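You operate a simulated robot arm through the tools that you are given. There is no shell and no other tool.

You are at the controls of a simulated two-armed robot. One attempt, no reset.

JOB
Load-test the spring in the steel holder, sort it, then load-test the other.
Fine: one LOAD stroke each; over 55 mm goes in the green tray, under it in the red. The second stays in the holder.

Only the result counts: the job must be done as asked and must still hold three seconds after the hand-in. Knocking over, shifting, dropping, spilling or breaking anything else fails it.

ROBOT AND FRAMES
Two 7-joint arms with three-finger grippers on one trunk that stands fixed in place. Base frame: the origin is at the foot of the trunk, x ahead of it, y to its left, z up. Readings come in mm, degrees, newtons and seconds.
The left shoulder is at [30, 124, 1033], the right one opposite. With the tool pointing down near the work surface each hand reaches from about 100 to 780 mm from the base axis, measured 20 degrees to its own side. Payload 2.2 kg a hand.
The tool frame of a hand sits at the grasp point between the pads (the TCP): z along the fingers, y along the line on which they close. The tips reach 28 mm beyond it. The gripper opens to 102 mm; its body begins 71 mm behind the TCP.
Orientation is that of the tool frame in the base frame, as a unit quaternion [x, y, z, w]. With the fingers straight down and closing along the base's y, the tool's x points along the base's -x, its y along +y and its z along -z.

CONTROLS
- The arms move only by the tool arm_command. It takes "left_motion", "right_motion" or both (then of equal length, played together; a hand with none holds still); each is a list of rows, each a list of 7 numbers: the shift along the tool's x, y, z in units of 50 mm (1.0 is 50 mm), then the turn, a rotation vector about the tool's x, y, z in units of 6 degrees (1.0 is 6 degrees), then the closure, from 0 (fully open) to 1 (shut). In form: [[x, y, z, rx, ry, rz, grip], ...]. A call has 1 to 20 rows; each row shifts and turns the commanded pose from where the row before left it, along the tool's axes as they then stand. A call with a number of a shift or a turn outside -1 to 1 is refused whole. Rows are played at 5 a second. More than 50 mm and 8.6 degrees between two rows, or a gripper value outside its range, and nothing of the call is played. Where a pose cannot be reached the arm comes as near as it can. A force on the tool above 40 N (or 10 N above the force at the start of the call, whichever is more), or a blocked arm, ends the call early, and 0.2 s more pass. The fingers move at their own pace (about 143.6 mm/s each) and stop on an object; they squeeze with about 34 N. The grip force told is the motor's: it shows also when the fingers shut on nothing. Time passes only in rows, and 0.2 s behind the last, so rows that do not move let the fingers close. It gives the time, the measured TCP pose, the force on the tool (base axes), the opening and the grip force at its end, in the units of the frame above (readings bear some noise), with the torque about the TCP (base axes, N m) and any sound that the robot's microphone picked up.
- Cameras (640 x 400 px; columns grow to the right, rows downward): "scene" is now at [36.6, 19.9, 1738.6]; the picture's right is [0.27, -0.96, 0.00], its down [-0.82, -0.23, -0.53] and it looks along [0.51, 0.14, -0.85] (base axes); focal length 359 px, centre (320, 200). "left" rides on the left gripper at [72, 38, -86] in its tool frame; the picture's right is [-0.47, 0.89, 0.00], its down [-0.60, -0.32, -0.73] and it looks along [-0.65, -0.34, 0.68] (tool axes); focal length 256 px, centre (320, 200). "right" rides on the right gripper at [69, 44, -86] in its tool frame; the picture's right is [-0.53, 0.85, 0.00], its down [-0.58, -0.36, -0.73] and it looks along [-0.62, -0.39, 0.68] (tool axes); focal length 256 px, centre (320, 200).
- grab_frame(camera): a new picture of that camera. It takes no simulated time.
- move_column(by): moves the trunk up (or, below 0, down) by that many mm; the arms and the scene camera ride with it, the base frame stays. It gives what a move gives, with no picture.
- pan_tilt(pan, tilt): turns the head with the scene camera to pan (to the left, within 143 degrees either way) and tilt (down, from -29 to 69), counted from straight ahead of the robot. It gives what a move gives.
- pixel_to_xyz(camera, pixels): for up to 12 pixels [column, row] of the newest picture of that camera ("zoom" is the newest enlarged one), the place [x, y, z] in the base frame of the surface seen there, good to about 2 mm. It takes no simulated time.
- zoom(camera, box): a new picture of the part [left, top, right, bottom] of that camera's present view, enlarged. It takes no simulated time.
- close_job(): hands the job in; it is judged then, once.

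Leave the grippers open and the arms clear of the work at the hand-in unless told otherwise.

The tools are called after ">>>" as name(argument=value, ...) on one line, values as JSON. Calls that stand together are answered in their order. arm_command: Moves the arms, as the interface text tells. Its arguments: {"type":"object","properties":{"left_motion":{"type":"array"},"right_motion":{"type":"array"}},"required":[]} The other tools are called the same way: move_column (by) moves the trunk up or down; pan_tilt (pan, tilt) turns the head that bears the scene camera; grab_frame (camera) takes a picture; pixel_to_xyz (camera, pixels) gives the place of the surface under pixels of a picture; zoom (camera, box) takes an enlarged picture of a part of a camera's view; close_job () hands the job in.

At the start:

```text
time_s: 0.0
left_tcp_pos: [394.1, 355.6, 1099.2]
left_orientation: [0.0, 1.0, 0.0, 0.0]
left_force: [0.2, -0.4, -0.2]
left_ft_torque: [-0.01, -0.02, 0.03]
left_width: 101.5
left_finger_force: 0.0
right_tcp_pos: [479.0, -118.1, 1167.7]
right_orientation: [0.001, 1.0, 0.0, 0.0]
right_force: [-0.7, 0.3, 0.3]
right_ft_torque: [-0.02, -0.01, -0.02]
right_width: 101.7
right_finger_force: 0.1
trunk travel left (down, up): [-275.0, 265.0]
head pan, tilt (commanded): [15.6, 57.8]
```

scene: 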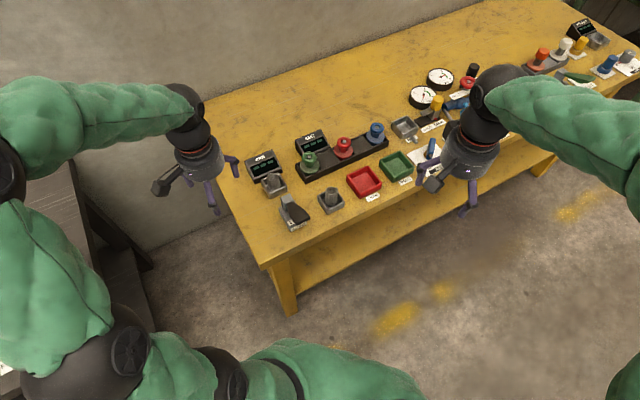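
right: 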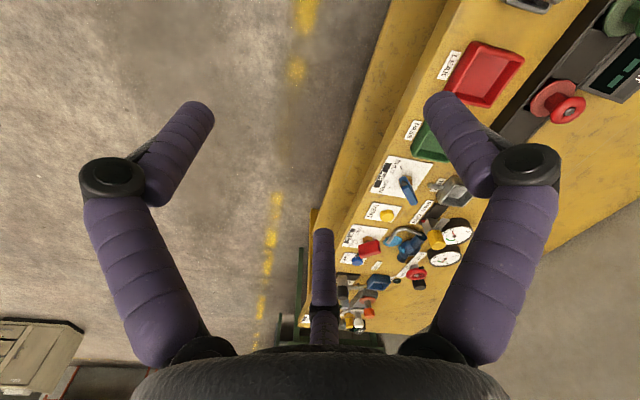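
left: 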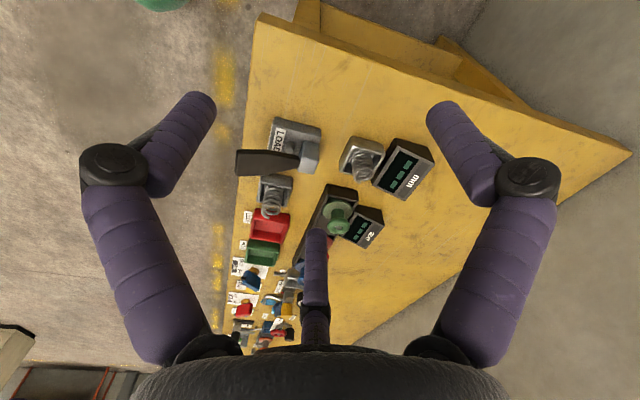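

I see a yellow bench with several stations: a LOAD device around (293,212), a steel block at (330,200), red tray (363,181), green tray (397,165), displays at (263,163) and (310,143). I'll zoom in to read everything before moving.

>>> zoom(camera="scene", box=[230, 120, 450, 258])

>>> zoom(camera="scene", box=[390, 10, 640, 166])

>>> zoom(camera="left", box=[210, 100, 450, 250])

```text
2.90 times, centred on (340, 189) of scene
```

zoom: 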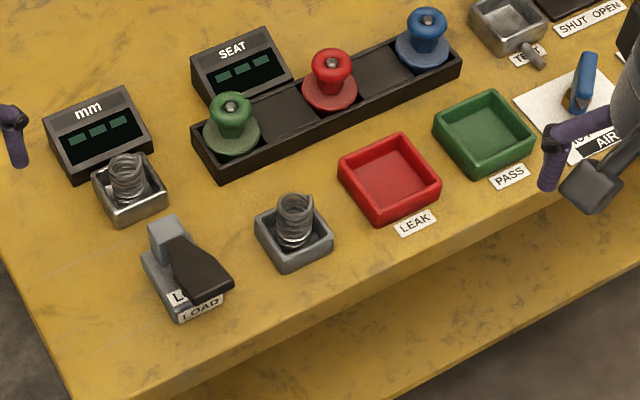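

```text
2.56 times, centred on (515, 88) of scene
```

zoom: 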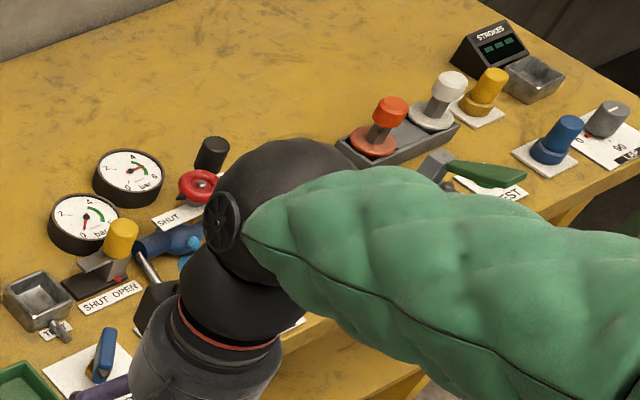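

```text
2.67 times, centred on (330, 175) of left
```

zoom: 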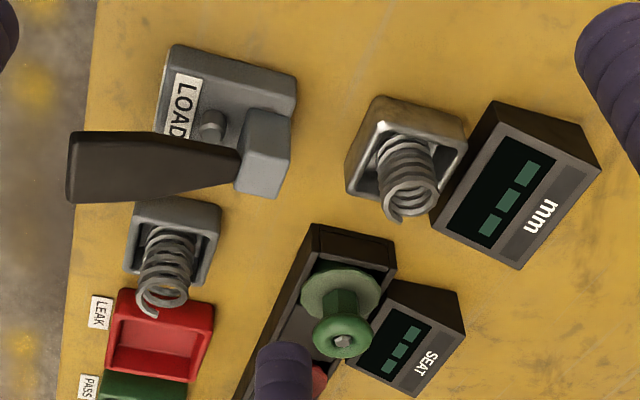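

The steel holder with a spring sits next to the "mm" display; the grey block near LOAD holds the second spring. The LOAD lever has a black paddle. I'll take places for these with a fresh zoom.

>>> zoom(camera="scene", box=[238, 145, 348, 240])

```text
4.21 times, centred on (293, 192) of scene
```

zoom: 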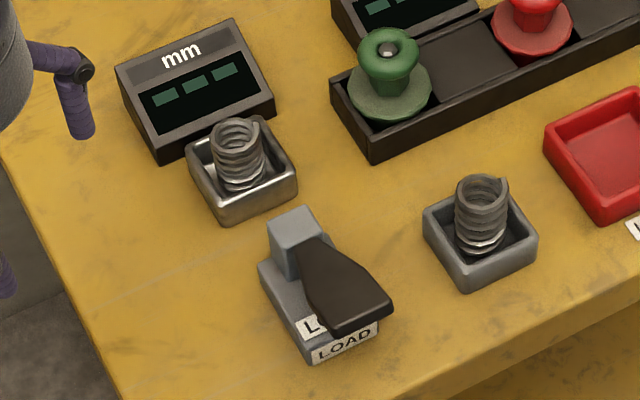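

>>> pixel_to_xyz(camera="zoom", pixels=[[190, 158], [222, 222], [297, 175], [252, 120], [236, 130], [243, 180], [426, 213], [466, 290], [536, 238], [482, 182], [482, 235], [400, 330]])

>>> pixel_to_xyz(camera="zoom", pixels=[[290, 212], [318, 225], [320, 250], [340, 275], [360, 280], [335, 325], [390, 305], [262, 265], [300, 310], [310, 358], [376, 328], [285, 270]])

```text
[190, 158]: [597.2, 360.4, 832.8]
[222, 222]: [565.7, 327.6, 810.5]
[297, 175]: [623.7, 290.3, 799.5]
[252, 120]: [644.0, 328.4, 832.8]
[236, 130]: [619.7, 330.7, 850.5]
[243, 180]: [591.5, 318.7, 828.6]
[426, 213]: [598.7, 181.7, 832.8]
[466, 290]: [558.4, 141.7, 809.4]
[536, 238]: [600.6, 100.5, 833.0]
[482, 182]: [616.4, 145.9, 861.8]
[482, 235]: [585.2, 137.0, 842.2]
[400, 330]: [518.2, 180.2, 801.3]
```

```text
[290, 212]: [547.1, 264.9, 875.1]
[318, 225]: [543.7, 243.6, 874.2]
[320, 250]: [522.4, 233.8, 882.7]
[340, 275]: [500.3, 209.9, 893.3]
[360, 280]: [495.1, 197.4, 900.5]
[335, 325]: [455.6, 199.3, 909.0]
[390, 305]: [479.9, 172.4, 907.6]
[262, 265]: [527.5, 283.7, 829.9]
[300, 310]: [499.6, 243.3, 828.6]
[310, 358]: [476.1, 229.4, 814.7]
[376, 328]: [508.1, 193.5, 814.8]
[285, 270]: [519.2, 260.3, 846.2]
```

The table is near z 800; the lever's paddle rises from its pivot post to z ~908. Now I zoom on the trays and take their places.

>>> zoom(camera="scene", box=[320, 120, 440, 220])

```text
4.00 times, centred on (380, 170) of scene
```

zoom: 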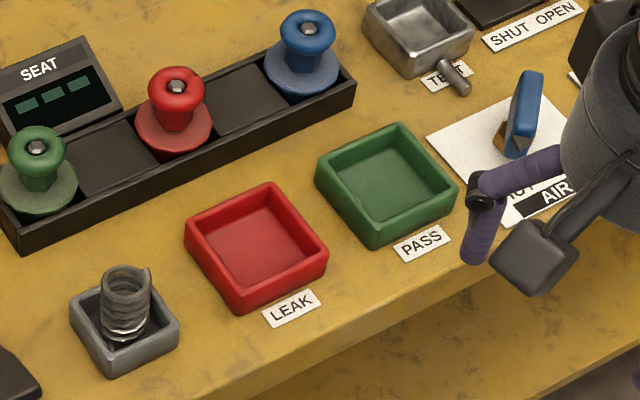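

>>> pixel_to_xyz(camera="zoom", pixels=[[187, 228], [240, 308], [325, 248], [268, 186], [255, 245], [320, 170], [375, 243], [455, 190], [398, 127], [388, 180], [300, 20], [178, 90]])

>>> pixel_to_xyz(camera="zoom", pixels=[[72, 312], [108, 372], [178, 328], [138, 285], [110, 275], [145, 275], [127, 300], [127, 330], [112, 338], [142, 330], [108, 350], [165, 325]])

```text
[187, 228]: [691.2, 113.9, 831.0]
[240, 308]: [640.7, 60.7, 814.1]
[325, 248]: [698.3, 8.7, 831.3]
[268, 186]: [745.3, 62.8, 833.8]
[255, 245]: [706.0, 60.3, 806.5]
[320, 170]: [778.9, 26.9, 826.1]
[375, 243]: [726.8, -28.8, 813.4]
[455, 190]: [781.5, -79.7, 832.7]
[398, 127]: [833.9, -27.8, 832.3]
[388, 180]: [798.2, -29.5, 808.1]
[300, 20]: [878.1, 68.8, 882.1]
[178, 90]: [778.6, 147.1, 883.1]
```

```text
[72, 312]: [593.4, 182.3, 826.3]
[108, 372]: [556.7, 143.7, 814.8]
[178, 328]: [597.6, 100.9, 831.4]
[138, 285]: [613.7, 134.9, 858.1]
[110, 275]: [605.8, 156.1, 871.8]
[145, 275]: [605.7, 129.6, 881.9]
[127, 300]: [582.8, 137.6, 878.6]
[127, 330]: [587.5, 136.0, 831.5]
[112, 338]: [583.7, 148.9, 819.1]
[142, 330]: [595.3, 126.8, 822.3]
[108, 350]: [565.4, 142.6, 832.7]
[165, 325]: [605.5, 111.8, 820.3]
```

I've located: red tray centre about (694, 61), green tray centre about (780, -28), grey block about (600, 141), steel holder about (603, 325), lever end about (468, 186, 908). Everything is turned about 45° to my base. I'll bring the left hand nearer (well above) for a close look at the steel holder and lever.

>>> arm_command(left_motion=[[-0.48, 0.13, 0.7, 0, 0, 0, 0], [-0.48, 0.13, 0.7, 0, 0, 0, 0], [-0.48, 0.13, 0.7, 0, 0, 0, 0], [-0.48, 0.13, 0.7, 0, 0, 0, 0]])

>>> grab_frame(camera="left")

>>> grab_frame(camera="scene")

```text
time_s: 1.0
left_tcp_pos: [490.1, 381.1, 955.3]
left_orientation: [0.0, 1.0, 0.0, 0.0]
left_force: [0.4, -0.5, -0.1]
left_ft_torque: [0.04, 0.04, -0.03]
left_width: 101.9
left_finger_force: 0.0
right_tcp_pos: [479.9, -117.4, 1166.8]
right_orientation: [0.0, 1.0, 0.0, -0.001]
right_force: [-0.1, 0.6, -0.1]
right_ft_torque: [0.0, 0.04, -0.01]
right_width: 101.8
right_finger_force: 0.0
trunk travel left (down, up): [-275.0, 265.0]
head pan, tilt (commanded): [15.6, 57.8]
```

```text
taken
```

left: 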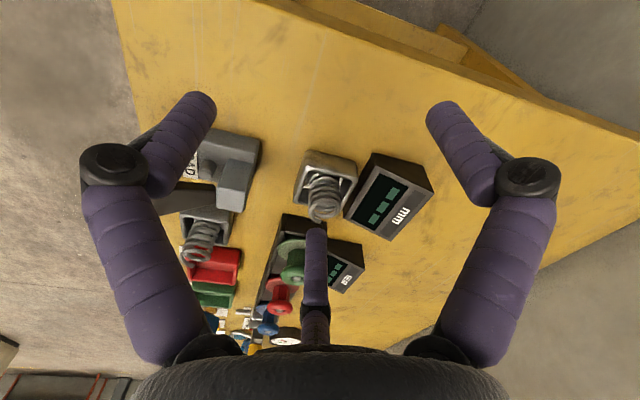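

```text
taken
```

scene: 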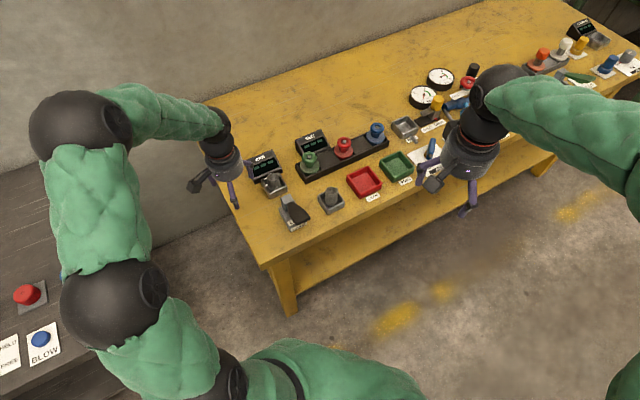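

The view is clear. I zoom in on the holder, display and lever in the left camera, and check the height of the side bench on the left (30,300).

>>> zoom(camera="left", box=[160, 110, 440, 285])

>>> pixel_to_xyz(camera="scene", pixels=[[40, 340], [28, 295], [20, 230], [100, 310], [80, 130], [55, 200]])

```text
2.29 times, centred on (300, 198) of left
```

zoom: 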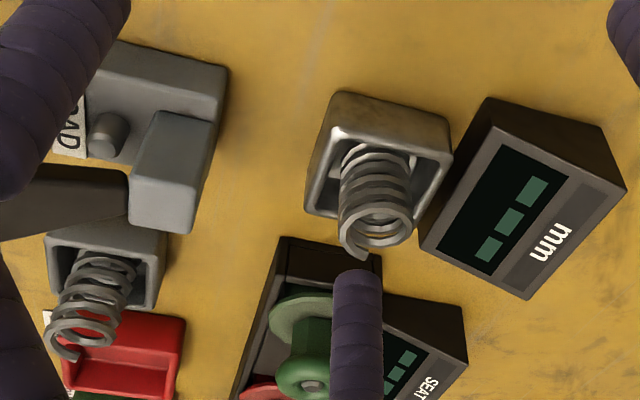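

```text
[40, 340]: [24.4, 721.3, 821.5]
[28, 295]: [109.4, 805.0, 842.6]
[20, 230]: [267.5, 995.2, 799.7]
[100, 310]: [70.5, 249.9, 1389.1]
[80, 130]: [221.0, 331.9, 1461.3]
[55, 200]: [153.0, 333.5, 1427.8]
```

The side bench is far from the arm. Now I measure the steel holder, its spring and the display edges from this zoomed picture.

>>> pixel_to_xyz(camera="zoom", pixels=[[335, 95], [450, 120], [430, 200], [310, 205], [347, 150], [415, 165], [375, 185], [360, 215], [375, 245], [405, 225], [345, 250], [380, 150]])

>>> pixel_to_xyz(camera="zoom", pixels=[[490, 100], [425, 245], [525, 295], [620, 185], [600, 130], [155, 115], [215, 125], [190, 230], [130, 220], [110, 135], [125, 45], [225, 70]])

```text
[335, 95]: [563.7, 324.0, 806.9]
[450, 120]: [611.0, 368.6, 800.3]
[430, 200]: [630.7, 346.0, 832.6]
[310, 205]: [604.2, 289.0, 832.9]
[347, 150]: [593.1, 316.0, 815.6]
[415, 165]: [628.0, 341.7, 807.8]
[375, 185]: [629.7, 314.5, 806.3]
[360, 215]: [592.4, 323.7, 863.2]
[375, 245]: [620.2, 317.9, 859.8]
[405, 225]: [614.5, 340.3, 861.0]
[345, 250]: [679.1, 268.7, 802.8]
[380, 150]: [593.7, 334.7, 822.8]
```

```text
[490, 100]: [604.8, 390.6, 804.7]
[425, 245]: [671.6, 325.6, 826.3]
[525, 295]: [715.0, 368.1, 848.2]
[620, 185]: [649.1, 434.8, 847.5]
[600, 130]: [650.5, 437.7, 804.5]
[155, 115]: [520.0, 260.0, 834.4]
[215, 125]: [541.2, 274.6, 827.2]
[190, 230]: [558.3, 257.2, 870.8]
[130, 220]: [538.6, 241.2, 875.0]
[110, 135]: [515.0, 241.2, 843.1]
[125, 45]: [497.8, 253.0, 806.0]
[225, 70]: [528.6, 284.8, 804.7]
```

The steel holder's centre is about (604, 326), with its spring topping out near z 862; a display edge lies about 47 mm behind it. First comes the load stroke on this spring. I close the left fingers and move above the paddle near its end, (478, 196), with the tips well over z 909.

>>> arm_command(left_motion=[[0.06, -0.925, -0.1, 0, 0, 0, 1], [0.06, -0.925, -0.05, 0, 0, 0, 1], [0.06, -0.925, 0, 0, 0, 0, 1], [0.06, -0.925, 0, 0, 0, 0, 1], [0, 0, 0, 0, 0, 0, 1]])

>>> grab_frame(camera="left")

>>> zoom(camera="scene", box=[210, 130, 370, 240])

```text
time_s: 2.2
left_tcp_pos: [477.0, 196.4, 966.2]
left_orientation: [0.0, 1.0, 0.0, -0.001]
left_force: [0.1, -0.3, -0.8]
left_ft_torque: [-0.01, 0.03, 0.02]
left_width: 1.9
left_finger_force: 31.0
right_tcp_pos: [479.4, -116.4, 1165.8]
right_orientation: [0.0, 1.0, 0.0, 0.001]
right_force: [0.5, -0.5, 0.3]
right_ft_torque: [-0.01, 0.02, -0.01]
right_width: 102.2
right_finger_force: 0.0
trunk travel left (down, up): [-275.0, 265.0]
head pan, tilt (commanded): [15.6, 57.8]
```

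```text
taken
```

left: 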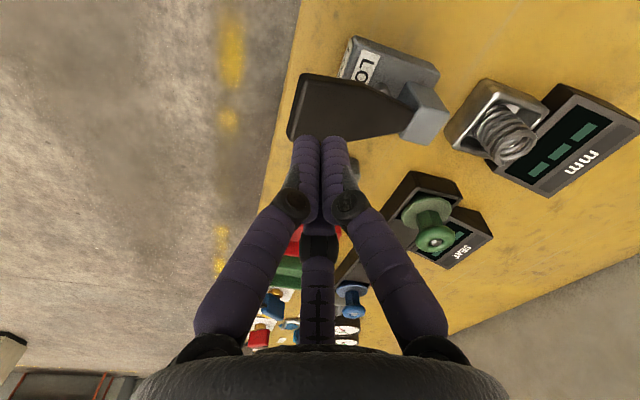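

```text
3.64 times, centred on (290, 185) of scene
```

zoom: 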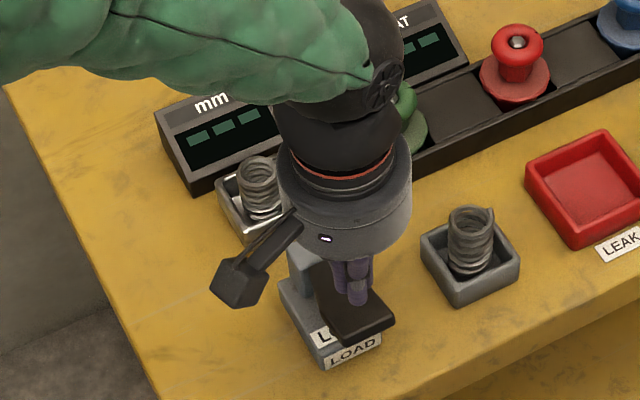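

The fingers are shut, hovering near the paddle. I measure the paddle corners from the left view: (305,75), (290,138), (400,100), (405,135) and check where the fingertips at (322,140) stand relative to it.

>>> pixel_to_xyz(camera="left", pixels=[[308, 80], [292, 135], [350, 90], [350, 130], [395, 102], [400, 132], [425, 110], [440, 115], [422, 88], [378, 88], [306, 142], [334, 142]])

>>> zoom(camera="left", box=[260, 20, 500, 170])

```text
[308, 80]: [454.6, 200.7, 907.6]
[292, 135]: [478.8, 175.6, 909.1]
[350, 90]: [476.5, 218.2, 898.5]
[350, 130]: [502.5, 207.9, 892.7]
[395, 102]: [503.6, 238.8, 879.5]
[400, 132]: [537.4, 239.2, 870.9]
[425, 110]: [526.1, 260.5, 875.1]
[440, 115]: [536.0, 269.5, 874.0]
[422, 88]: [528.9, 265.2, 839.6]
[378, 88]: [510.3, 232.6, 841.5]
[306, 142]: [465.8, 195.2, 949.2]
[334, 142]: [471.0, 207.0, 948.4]
```

```text
2.67 times, centred on (380, 95) of left
```

zoom: 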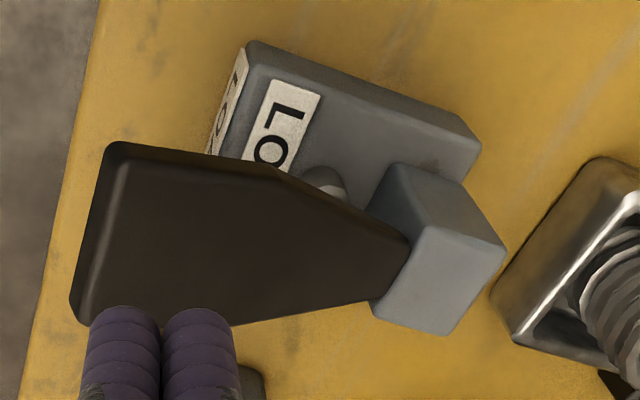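

The paddle slopes from z 908 at the tip to ~880 near the post, and my tips are at about z 938 over it. I go down 20 mm, then press slowly in 5 mm steps; the force limit will stop me at the end stop.

>>> arm_command(left_motion=[[-0.06, 0.08, 0.4, 0, 0, 0, 1], [0, 0, 0.1, 0, 0, 0, 1], [0, 0, 0.1, 0, 0, 0, 1], [0, 0, 0.1, 0, 0, 0, 1], [0, 0, 0.1, 0, 0, 0, 1], [0, 0, 0.1, 0, 0, 0, 1]])

>>> zoom(camera="scene", box=[210, 130, 370, 240])

>>> grab_frame(camera="left")

```text
time_s: 3.6
left_tcp_pos: [480.3, 198.3, 921.0]
left_orientation: [0.0, 1.0, 0.0, 0.001]
left_force: [0.1, -0.4, 1.7]
left_ft_torque: [0.01, 0.06, -0.01]
left_width: 2.3
left_finger_force: 31.3
right_tcp_pos: [479.6, -117.9, 1167.6]
right_orientation: [0.0, 1.0, 0.001, 0.001]
right_force: [-0.1, -0.3, 0.2]
right_ft_torque: [0.01, 0.0, -0.02]
right_width: 101.9
right_finger_force: 0.2
trunk travel left (down, up): [-275.0, 265.0]
head pan, tilt (commanded): [15.6, 57.8]
```

```text
3.64 times, centred on (290, 185) of scene
```

zoom: 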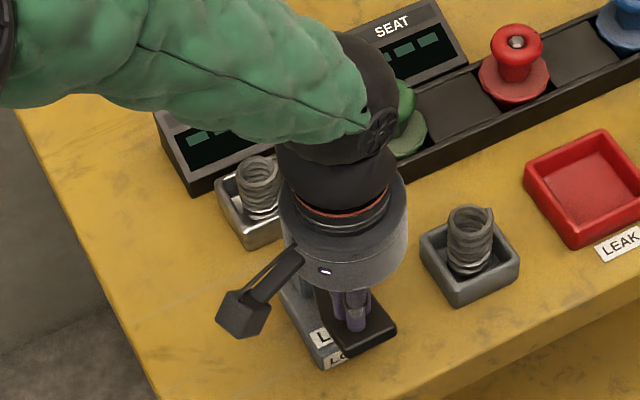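

```text
taken
```

left: 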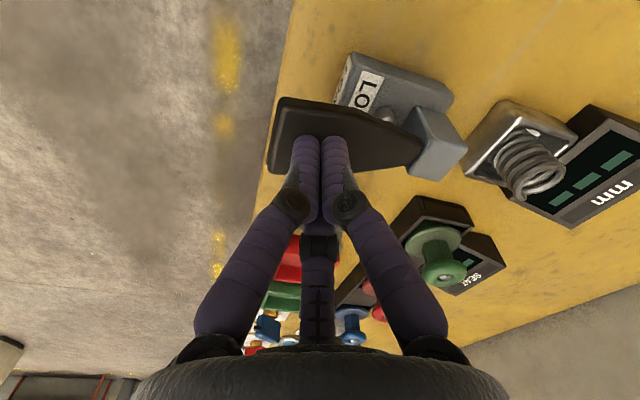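

The tips touch the paddle (1.7 N) and it moves easily. I keep pressing in small steps until the stop.

>>> arm_command(left_motion=[[0, 0, 0.1, 0, 0, 0, 1], [0, 0, 0.1, 0, 0, 0, 1], [0, 0, 0.1, 0, 0, 0, 1], [0, 0, 0.1, 0, 0, 0, 1]])

>>> grab_frame(camera="left")

```text
time_s: 4.6
left_tcp_pos: [479.6, 198.9, 902.2]
left_orientation: [0.0, 1.0, 0.0, 0.0]
left_force: [0.3, -1.5, 3.6]
left_ft_torque: [-0.03, 0.06, -0.02]
left_width: 2.1
left_finger_force: 31.3
right_tcp_pos: [478.8, -116.8, 1167.4]
right_orientation: [0.0, 1.0, 0.001, 0.0]
right_force: [0.7, 0.0, -0.7]
right_ft_torque: [0.0, 0.0, -0.03]
right_width: 102.0
right_finger_force: 0.1
trunk travel left (down, up): [-275.0, 265.0]
head pan, tilt (commanded): [15.6, 57.8]
```

```text
taken
```

left: 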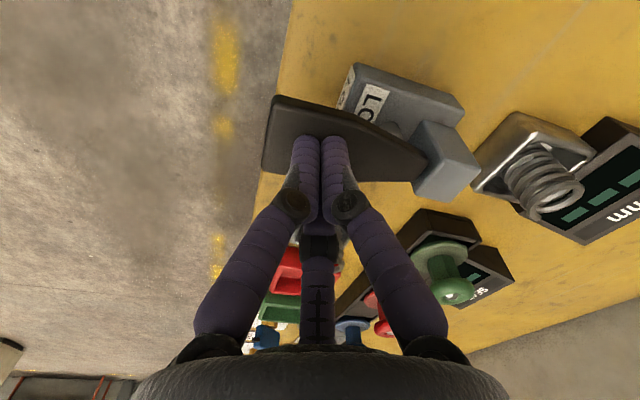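

Force rises slowly (3.6 N), with no reading and no sound yet. I press further in 5 mm steps.

>>> arm_command(left_motion=[[0, 0, 0.1, 0, 0, 0, 1], [0, 0, 0.1, 0, 0, 0, 1], [0, 0, 0.1, 0, 0, 0, 1]])

>>> grab_frame(camera="left")

```text
time_s: 5.4
left_tcp_pos: [480.5, 199.6, 886.1]
left_orientation: [0.0, 1.0, 0.0, 0.0]
left_force: [-2.1, -1.5, 4.9]
left_ft_torque: [0.06, 0.04, 0.03]
left_width: 2.1
left_finger_force: 31.4
right_tcp_pos: [479.6, -118.0, 1167.1]
right_orientation: [0.0, 1.0, 0.001, 0.0]
right_force: [-0.5, -0.4, 0.6]
right_ft_torque: [0.01, -0.01, 0.01]
right_width: 101.7
right_finger_force: 0.1
trunk travel left (down, up): [-275.0, 265.0]
head pan, tilt (commanded): [15.6, 57.8]
```

```text
taken
```

left: 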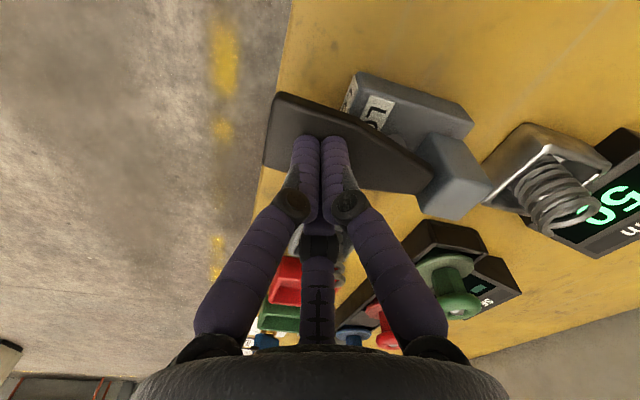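

The display has lit. I zoom in from both the left camera and the scene camera to read it.

>>> zoom(camera="left", box=[480, 110, 640, 270])

>>> zoom(camera="scene", box=[235, 140, 315, 200])

```text
2.50 times, centred on (560, 190) of left
```

zoom: 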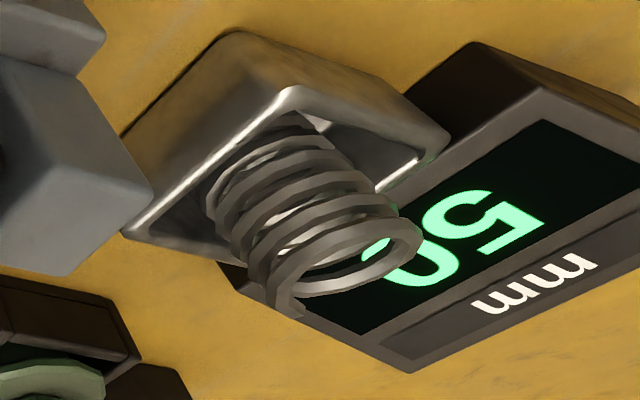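

```text
6.67 times, centred on (275, 170) of scene
```

zoom: 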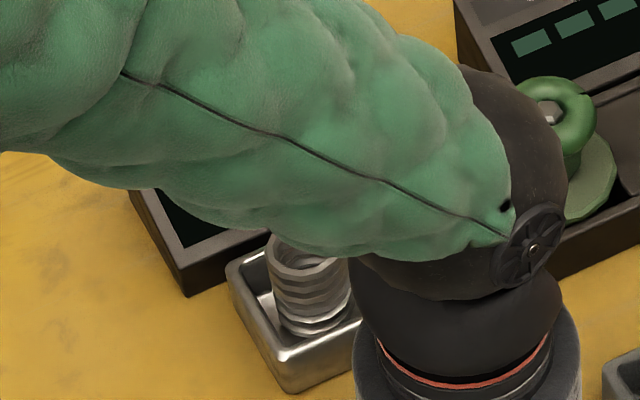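

The display shows something starting with "5", upside down from here and partly hidden by the spring. I press a few mm further to make sure the stroke is complete and away from the trip point, then check again.

>>> arm_command(left_motion=[[0, 0, 0.1, 0, 0, 0, 1], [0, 0, 0.06, 0, 0, 0, 1]])

>>> grab_frame(camera="left")

>>> zoom(camera="left", box=[480, 110, 640, 270])

```text
time_s: 6.2
left_tcp_pos: [480.2, 199.0, 882.0]
left_orientation: [0.0, 1.0, 0.001, 0.002]
left_force: [-13.6, -5.1, 26.6]
left_ft_torque: [0.25, 0.25, 0.14]
left_width: 2.0
left_finger_force: 31.3
right_tcp_pos: [476.7, -118.4, 1168.5]
right_orientation: [0.0, 1.0, 0.0, 0.001]
right_force: [0.2, -1.0, -0.3]
right_ft_torque: [0.0, -0.03, 0.0]
right_width: 101.8
right_finger_force: 0.0
trunk travel left (down, up): [-275.0, 265.0]
head pan, tilt (commanded): [15.6, 57.8]
stopped in row 2 (left hand): the force on the tool passed its limit at 41 N (the readings are from after the stop); the commanded pose is now the measured one
```

```text
taken
```

left: 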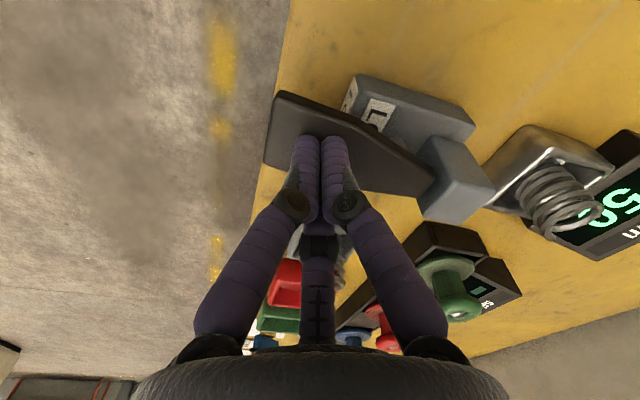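

```text
2.50 times, centred on (560, 190) of left
```

zoom: 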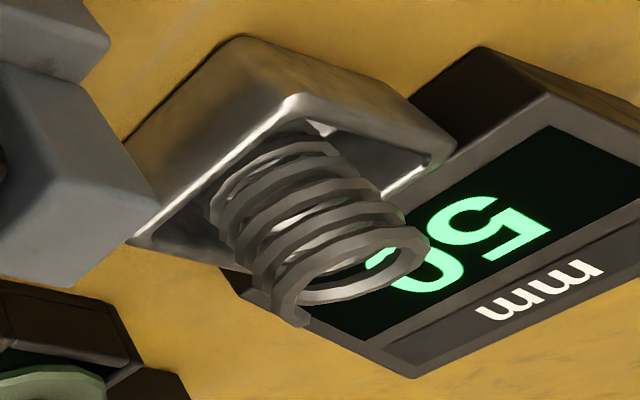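

The lever is at its stop (41 N), so the stroke is full. I release straight up in one smooth go, then back the hand away to see the whole display.

>>> arm_command(left_motion=[[0, 0, -0.3, 0, 0, 0, 1], [0, 0, -0.4, 0, 0, 0, 1], [0, 0, -0.5, 0, 0, 0, 1], [0, 0, -0.6, 0, 0, 0, 1], [0, 0, -0.6, 0, 0, 0, 1]])

>>> grab_frame(camera="left")

>>> zoom(camera="scene", box=[225, 130, 345, 230])

```text
time_s: 7.4
left_tcp_pos: [479.4, 201.1, 1000.6]
left_orientation: [0.0, 1.0, 0.0, 0.002]
left_force: [-0.1, -0.7, 0.3]
left_ft_torque: [-0.01, -0.06, 0.0]
left_width: 2.1
left_finger_force: 31.6
right_tcp_pos: [479.0, -118.5, 1167.5]
right_orientation: [0.0, 1.0, 0.001, -0.001]
right_force: [0.0, -0.4, -0.4]
right_ft_torque: [0.01, 0.03, -0.02]
right_width: 102.2
right_finger_force: 0.1
trunk travel left (down, up): [-275.0, 265.0]
head pan, tilt (commanded): [15.6, 57.8]
```

```text
taken
```

left: 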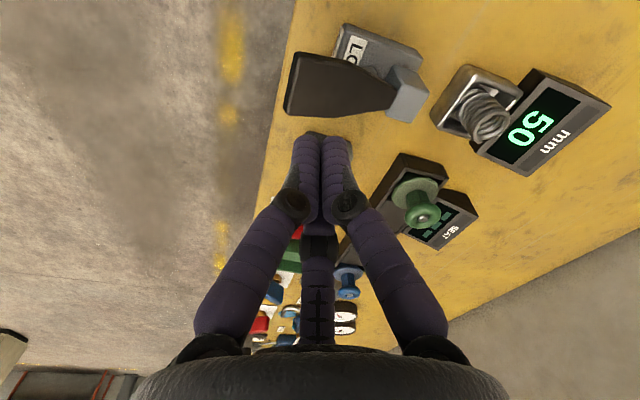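

```text
4.00 times, centred on (285, 180) of scene
```

zoom: 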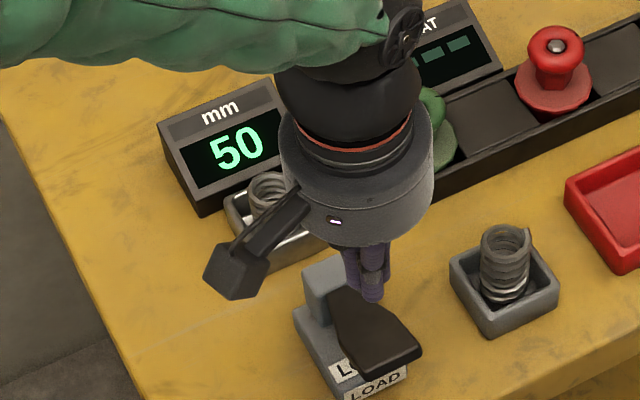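

The display reads 50 from the scene side. I zoom tighter to be sure of both digits.

>>> zoom(camera="scene", box=[262, 150, 302, 185])

>>> zoom(camera="left", box=[430, 50, 620, 180])

```text
11.43 times, centred on (282, 168) of scene
```

zoom: 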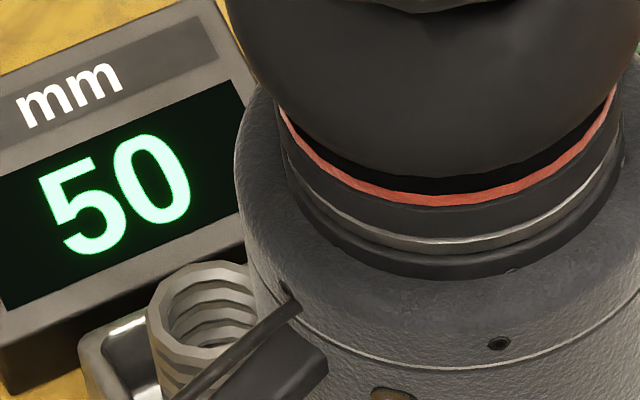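

```text
3.08 times, centred on (525, 115) of left
```

zoom: 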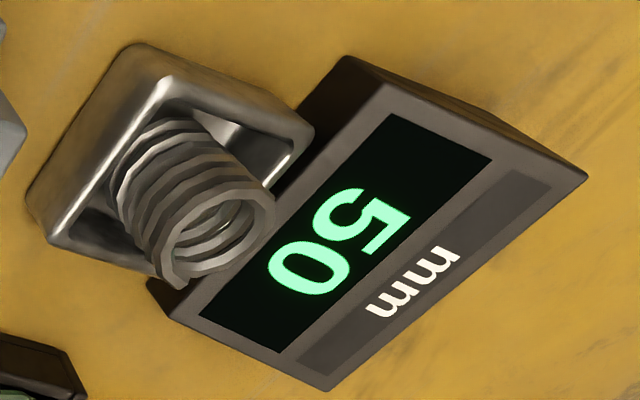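

It reads 50 mm, under 55, so this spring goes in the red tray. I measure the spring's top ring and holder rim from this zoom.

>>> pixel_to_xyz(camera="zoom", pixels=[[170, 230], [215, 185], [262, 205], [240, 255], [190, 265], [165, 250], [230, 190], [265, 230], [160, 90], [305, 140], [55, 240], [120, 180]])

>>> pixel_to_xyz(camera="zoom", pixels=[[240, 140], [225, 125], [290, 150], [130, 45], [105, 245], [30, 195], [180, 285], [75, 205]])

```text
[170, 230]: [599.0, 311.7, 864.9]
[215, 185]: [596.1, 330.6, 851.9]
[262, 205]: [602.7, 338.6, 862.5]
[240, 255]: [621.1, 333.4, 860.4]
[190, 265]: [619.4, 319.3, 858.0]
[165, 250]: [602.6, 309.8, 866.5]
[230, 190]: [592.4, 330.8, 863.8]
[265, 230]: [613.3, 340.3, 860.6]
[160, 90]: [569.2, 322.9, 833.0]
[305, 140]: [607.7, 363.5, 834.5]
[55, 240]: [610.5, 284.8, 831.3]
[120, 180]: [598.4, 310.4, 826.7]
```

```text
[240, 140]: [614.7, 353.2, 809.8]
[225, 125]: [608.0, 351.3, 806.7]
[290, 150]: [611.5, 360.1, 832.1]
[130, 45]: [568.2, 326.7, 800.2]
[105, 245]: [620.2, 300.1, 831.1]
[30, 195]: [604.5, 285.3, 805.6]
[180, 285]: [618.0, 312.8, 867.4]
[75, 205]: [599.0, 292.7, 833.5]
```

The spring's top ring is centred at (607, 325), about 30 mm in diameter, top z ~866; the rim is at z 833. I move over it, open the fingers to about half, and turn the hand 16° so no finger points at the display.

>>> arm_command(left_motion=[[-0.64, 0.62, 0.1, 0, 0, 0, 0.45], [-0.64, 0.62, 0.1, 0, 0, 0, 0.45], [-0.64, 0.62, 0.1, 0, 0, 0, 0.45], [-0.63, 0.62, 0.1, 0, 0, 0, 0.45], [0, 0, 0.1, 0, 0, -0.89, 0.45], [0, 0, 0.1, 0, 0, -0.89, 0.45], [0, 0, 0.1, 0, 0, -0.89, 0.45]])

>>> grab_frame(camera="left")

>>> zoom(camera="scene", box=[210, 110, 370, 220])

```text
time_s: 9.0
left_tcp_pos: [608.4, 324.9, 966.6]
left_orientation: [-0.14, 0.99, 0.001, 0.002]
left_force: [0.2, -0.2, -0.5]
left_ft_torque: [0.02, -0.01, -0.03]
left_width: 56.0
left_finger_force: 0.1
right_tcp_pos: [479.8, -117.4, 1167.2]
right_orientation: [0.0, 1.0, 0.001, 0.001]
right_force: [0.2, 0.1, -0.5]
right_ft_torque: [0.01, 0.0, -0.01]
right_width: 101.8
right_finger_force: 0.1
trunk travel left (down, up): [-275.0, 265.0]
head pan, tilt (commanded): [15.6, 57.8]
```

```text
taken
```

left: 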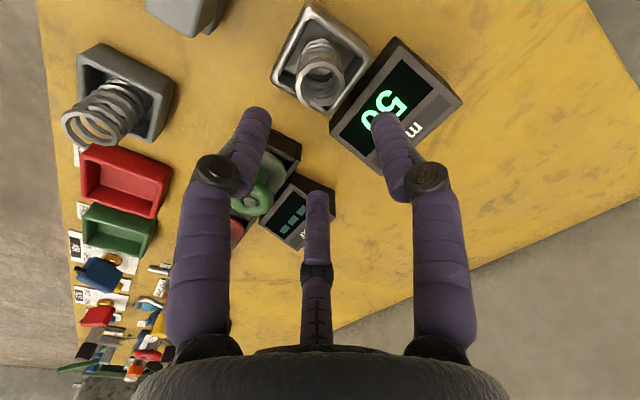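

```text
3.64 times, centred on (290, 165) of scene
```

zoom: 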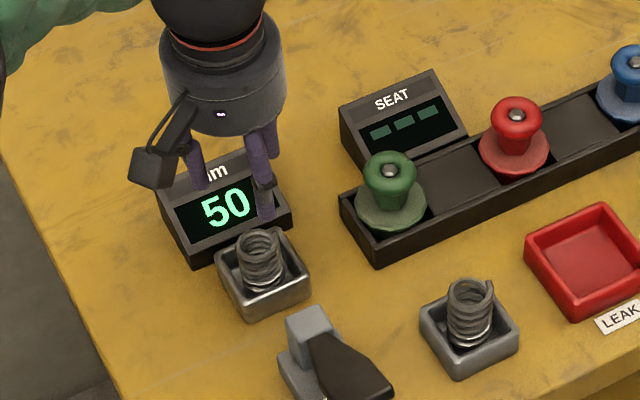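

The hand hangs over the steel holder and the spring appears at (320,82), right on the tool axis. I zoom to check the centring before descending.

>>> zoom(camera="left", box=[250, 0, 410, 110])

```text
3.64 times, centred on (330, 55) of left
```

zoom: 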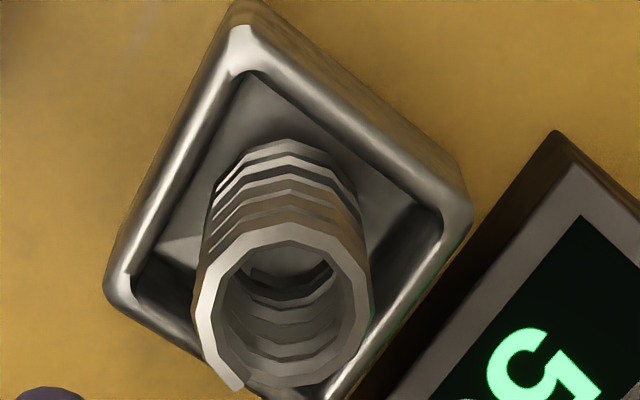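

The spring looks well centred sideways. I measure its top ring again from this view to fine-tune.

>>> pixel_to_xyz(camera="zoom", pixels=[[205, 315], [360, 290], [285, 232], [250, 238], [325, 245], [225, 365], [345, 355], [285, 385], [238, 35], [465, 210], [110, 290], [210, 270]])

```text
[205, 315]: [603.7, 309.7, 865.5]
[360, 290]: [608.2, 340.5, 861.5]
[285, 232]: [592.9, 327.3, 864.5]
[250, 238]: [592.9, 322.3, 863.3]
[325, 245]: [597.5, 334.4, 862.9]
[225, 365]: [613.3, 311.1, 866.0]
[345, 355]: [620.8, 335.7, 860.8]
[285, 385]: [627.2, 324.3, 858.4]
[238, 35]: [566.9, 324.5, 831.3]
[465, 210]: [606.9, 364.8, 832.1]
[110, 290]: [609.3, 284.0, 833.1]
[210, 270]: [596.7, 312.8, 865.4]
```

Ring centre is (607, 325) and I'm at (608, 325), so it's good. I descend to z 868, with the tips just above the rim.

>>> arm_command(left_motion=[[0.02, 0, 0.4, 0, 0, 0, 0.45], [0, 0, 0.4, 0, 0, 0, 0.45], [0, 0, 0.4, 0, 0, 0, 0.45], [0, 0, 0.3, 0, 0, 0, 0.45], [0, 0, 0.2, 0, 0, 0, 0.45], [0, 0, 0.2, 0, 0, 0, 0.45], [0, 0, 0.06, 0, 0, 0, 0.45]])

>>> grab_frame(camera="left")

>>> zoom(camera="scene", box=[220, 130, 340, 220])

```text
time_s: 10.6
left_tcp_pos: [609.7, 324.0, 867.6]
left_orientation: [-0.139, 0.99, 0.0, 0.002]
left_force: [-0.1, 0.4, -0.6]
left_ft_torque: [0.02, -0.03, 0.01]
left_width: 55.9
left_finger_force: 0.1
right_tcp_pos: [480.2, -118.4, 1167.2]
right_orientation: [0.0, 1.0, 0.0, 0.0]
right_force: [0.4, 0.3, 0.0]
right_ft_torque: [-0.01, 0.03, -0.01]
right_width: 101.9
right_finger_force: 0.1
trunk travel left (down, up): [-275.0, 265.0]
head pan, tilt (commanded): [15.6, 57.8]
```

```text
taken
```

left: 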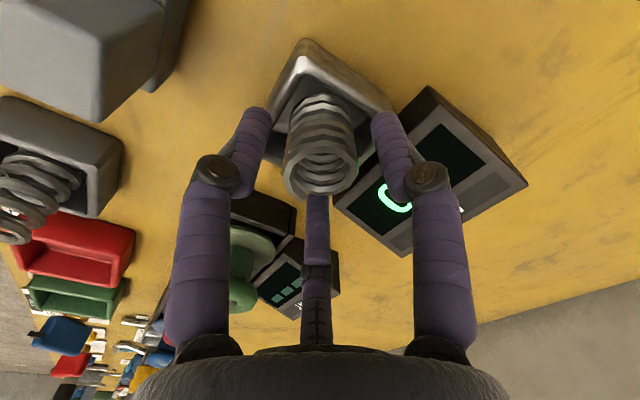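

```text
4.44 times, centred on (280, 175) of scene
```

zoom: 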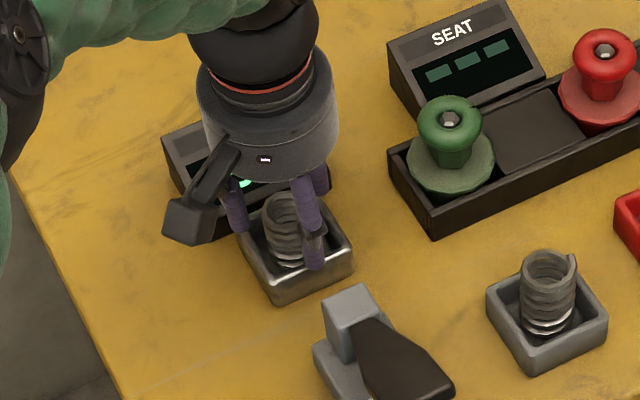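

The spring stands between the three fingers, about 3 mm nearer the camera than the tool axis. I shift by that and close gently in stages.

>>> arm_command(left_motion=[[0.053, 0.028, 0, 0, 0, 0, 0.45], [0, 0, 0, 0, 0, 0, 0.55], [0, 0, 0, 0, 0, 0, 0.6], [0, 0, 0, 0, 0, 0, 0.65], [0, 0, 0, 0, 0, 0, 0.7], [0, 0, 0, 0, 0, 0, 0.8], [0, 0, 0, 0, 0, 0, 1], [0, 0, 0, 0, 0, 0, 1]])

>>> grab_frame(camera="left")

>>> zoom(camera="scene", box=[220, 130, 340, 220])

```text
time_s: 12.4
left_tcp_pos: [605.5, 325.3, 868.5]
left_orientation: [-0.14, 0.99, 0.0, 0.002]
left_force: [0.2, -0.3, 0.4]
left_ft_torque: [0.03, -0.01, -0.01]
left_width: 36.7
left_finger_force: 33.6
right_tcp_pos: [479.9, -117.5, 1167.7]
right_orientation: [0.0, 1.0, -0.001, 0.001]
right_force: [-0.5, 0.1, -0.3]
right_ft_torque: [0.02, 0.02, -0.02]
right_width: 102.1
right_finger_force: 0.1
trunk travel left (down, up): [-275.0, 265.0]
head pan, tilt (commanded): [15.6, 57.8]
```

```text
taken
```

left: 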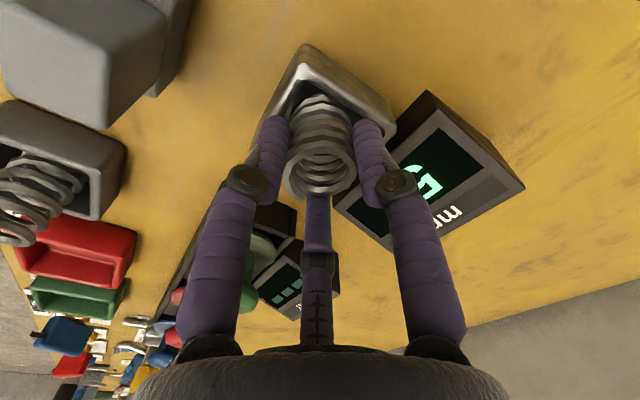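

```text
4.44 times, centred on (280, 175) of scene
```

zoom: 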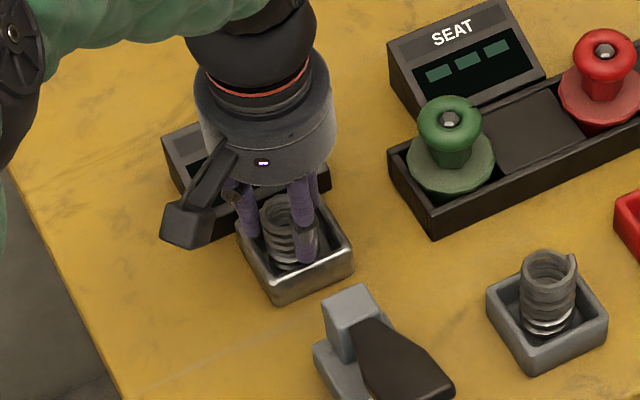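

The grip is firm: 33.6 N at 36.7 mm. I lift straight up, slowly first, and check.

>>> arm_command(left_motion=[[0, 0, -0.2, 0, 0, 0, 1], [0, 0, -0.3, 0, 0, 0, 1], [0, 0, -0.4, 0, 0, 0, 1], [0, 0, -0.5, 0, 0, 0, 1], [0, 0, -0.5, 0, 0, 0, 1], [0, 0, -0.5, 0, 0, 0, 1]])

>>> grab_frame(camera="left")

>>> grab_frame(camera="scene")

```text
time_s: 13.8
left_tcp_pos: [604.8, 324.6, 988.5]
left_orientation: [-0.14, 0.99, 0.001, 0.002]
left_force: [-0.1, 0.3, -0.8]
left_ft_torque: [-0.01, -0.01, 0.03]
left_width: 36.7
left_finger_force: 34.7
right_tcp_pos: [479.0, -118.2, 1167.6]
right_orientation: [-0.001, 1.0, 0.001, 0.0]
right_force: [-0.9, -0.1, -0.4]
right_ft_torque: [-0.03, -0.05, -0.01]
right_width: 101.8
right_finger_force: 0.1
trunk travel left (down, up): [-275.0, 265.0]
head pan, tilt (commanded): [15.6, 57.8]
```

```text
taken
```

left: 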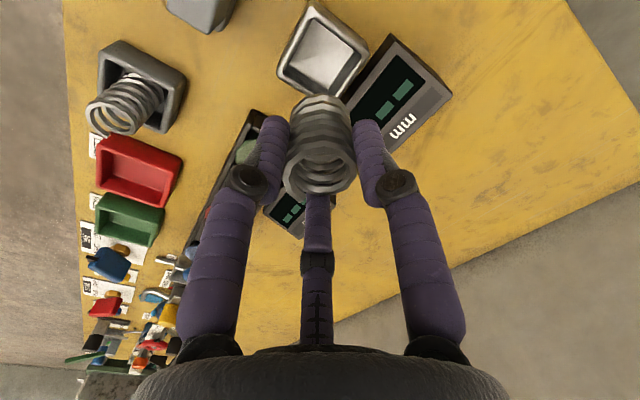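

```text
taken
```

scene: 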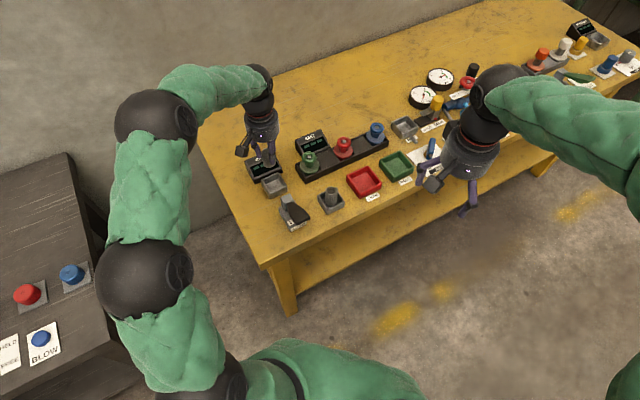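

The spring is held and the display has gone back to dashes. I carry it at this height (spring bottom ~z 926, above everything on the way) to above the red tray's centre (694, 61).

>>> arm_command(left_motion=[[-0.038, -0.794, 0, 0, 0, 0, 1], [-0.038, -0.794, 0, 0, 0, 0, 1], [-0.038, -0.794, 0, 0, 0, 0, 1], [-0.038, -0.794, 0, 0, 0, 0, 1], [-0.038, -0.794, 0, 0, 0, 0, 1], [-0.038, -0.794, 0, 0, 0, 0, 1], [-0.038, -0.794, 0, 0, 0, 0, 1], [0, 0, 0, 0, 0, 0, 1]])

>>> grab_frame(camera="left")

>>> grab_frame(camera="scene")

```text
time_s: 15.6
left_tcp_pos: [695.5, 60.8, 988.2]
left_orientation: [-0.14, 0.99, 0.0, 0.002]
left_force: [-0.2, -0.5, -1.0]
left_ft_torque: [-0.02, 0.02, 0.0]
left_width: 36.5
left_finger_force: 33.8
right_tcp_pos: [479.6, -117.0, 1168.2]
right_orientation: [0.0, 1.0, 0.0, 0.0]
right_force: [-0.2, 0.8, 1.0]
right_ft_torque: [-0.04, 0.02, 0.01]
right_width: 102.0
right_finger_force: 0.2
trunk travel left (down, up): [-275.0, 265.0]
head pan, tilt (commanded): [15.6, 57.8]
```

```text
taken
```

left: 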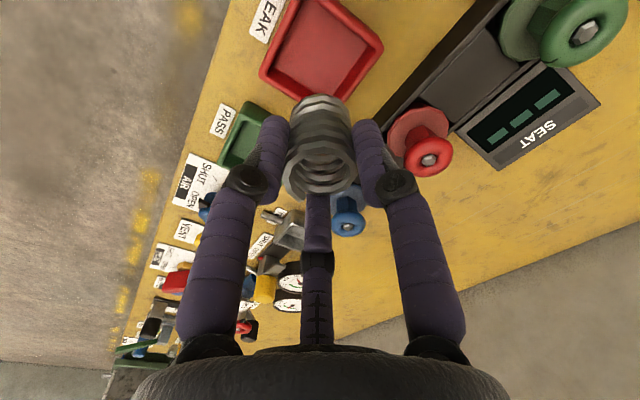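

```text
taken
```

scene: 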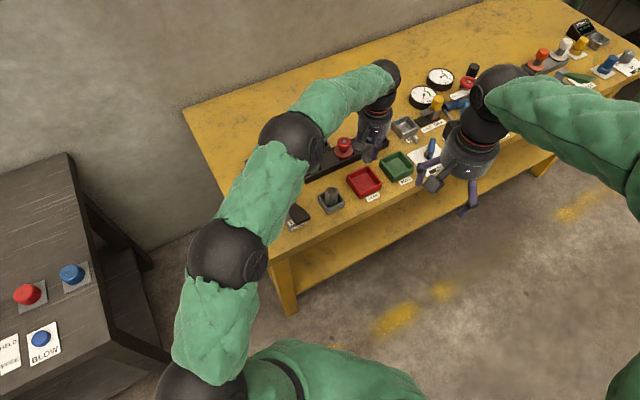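

The red tray is right below. I check its corners from the left picture before going down.

>>> pixel_to_xyz(camera="left", pixels=[[262, 76], [380, 46], [305, 2], [318, 50], [330, 95], [300, 60], [345, 50]])

>>> zoom(camera="left", box=[220, 0, 480, 200])

```text
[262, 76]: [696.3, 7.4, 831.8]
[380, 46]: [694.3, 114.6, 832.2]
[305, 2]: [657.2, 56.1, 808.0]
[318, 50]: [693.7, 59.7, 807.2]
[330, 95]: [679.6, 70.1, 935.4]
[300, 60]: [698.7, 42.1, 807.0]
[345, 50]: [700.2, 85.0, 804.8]
```

```text
2.00 times, centred on (350, 100) of left
```

zoom: 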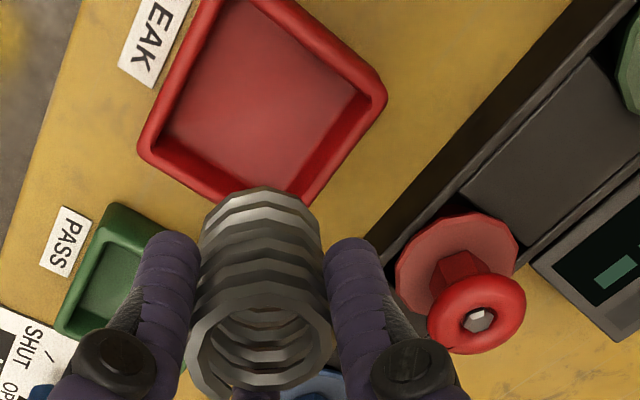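

The tray's centre is (695, 61) and its floor z 807; I'm centred on it. The spring bottom is about 62 mm below the TCP, so I go down to TCP z ~871.

>>> arm_command(left_motion=[[0, 0, 0.4, 0, 0, 0, 1], [0, 0, 0.4, 0, 0, 0, 1], [0, 0, 0.4, 0, 0, 0, 1], [0, 0, 0.4, 0, 0, 0, 1], [0, 0, 0.4, 0, 0, 0, 1], [0, 0, 0.2, 0, 0, 0, 1], [0, 0, 0.1, 0, 0, 0, 1], [0, 0, 0.04, 0, 0, 0, 1]])

>>> grab_frame(camera="left")

>>> zoom(camera="scene", box=[310, 130, 430, 220])

```text
time_s: 17.4
left_tcp_pos: [696.1, 60.9, 870.4]
left_orientation: [-0.14, 0.99, 0.0, 0.003]
left_force: [-0.4, 1.0, -0.3]
left_ft_torque: [0.01, 0.0, -0.02]
left_width: 36.4
left_finger_force: 34.6
right_tcp_pos: [480.0, -117.6, 1167.4]
right_orientation: [0.0, 1.0, 0.001, -0.001]
right_force: [-0.4, 0.3, -0.7]
right_ft_torque: [0.02, -0.02, 0.01]
right_width: 101.9
right_finger_force: 0.0
trunk travel left (down, up): [-275.0, 265.0]
head pan, tilt (commanded): [15.6, 57.8]
```

```text
taken
```

left: 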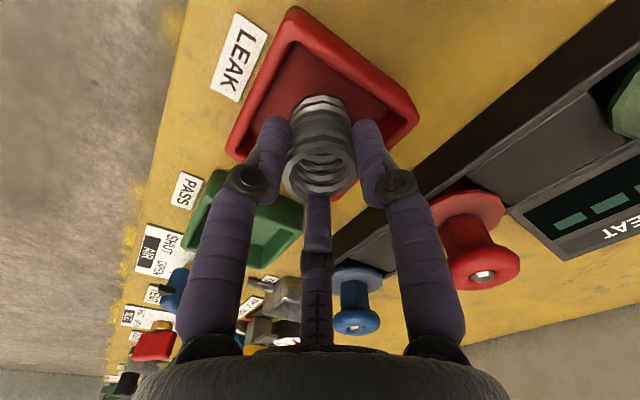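

```text
4.44 times, centred on (370, 175) of scene
```

zoom: 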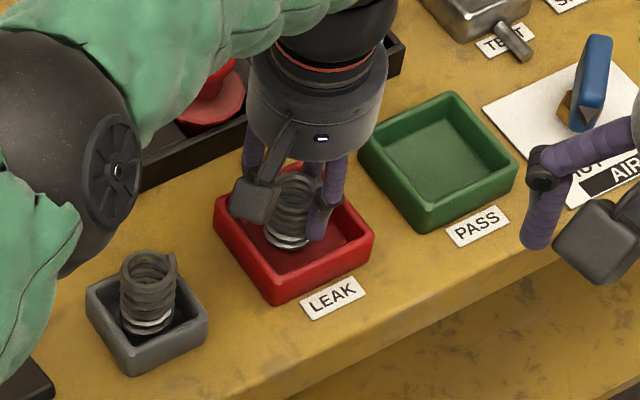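

The spring is inside the red tray, almost on the floor. I lower a last couple of mm to feel for contact.

>>> arm_command(left_motion=[[0, 0, 0.03, 0, 0, 0, 1], [0, 0, 0.02, 0, 0, 0, 1]])

```text
time_s: 18.0
left_tcp_pos: [696.4, 62.1, 869.7]
left_orientation: [-0.14, 0.99, 0.0, 0.001]
left_force: [0.1, 0.1, -0.9]
left_ft_torque: [0.02, 0.0, 0.01]
left_width: 36.6
left_finger_force: 34.0
right_tcp_pos: [480.9, -118.1, 1167.0]
right_orientation: [0.0, 1.0, 0.0, 0.0]
right_force: [-0.5, -0.2, -0.7]
right_ft_torque: [-0.01, 0.01, 0.02]
right_width: 101.9
right_finger_force: 0.1
trunk travel left (down, up): [-275.0, 265.0]
head pan, tilt (commanded): [15.6, 57.8]
```

No contact force yet. I go another 2 mm.

>>> arm_command(left_motion=[[0, 0, 0.02, 0, 0, 0, 1], [0, 0, 0.02, 0, 0, 0, 1], [0, 0, 0, 0, 0, 0, 1]])

```text
time_s: 18.8
left_tcp_pos: [695.3, 61.6, 868.0]
left_orientation: [-0.14, 0.99, -0.001, 0.003]
left_force: [-2.7, -0.5, 7.0]
left_ft_torque: [-0.01, 0.16, 0.01]
left_width: 36.4
left_finger_force: 33.9
right_tcp_pos: [478.7, -118.9, 1167.3]
right_orientation: [0.0, 1.0, 0.001, 0.0]
right_force: [-0.3, 0.3, 0.1]
right_ft_torque: [-0.01, -0.01, -0.02]
right_width: 102.0
right_finger_force: 0.2
trunk travel left (down, up): [-275.0, 265.0]
head pan, tilt (commanded): [15.6, 57.8]
```

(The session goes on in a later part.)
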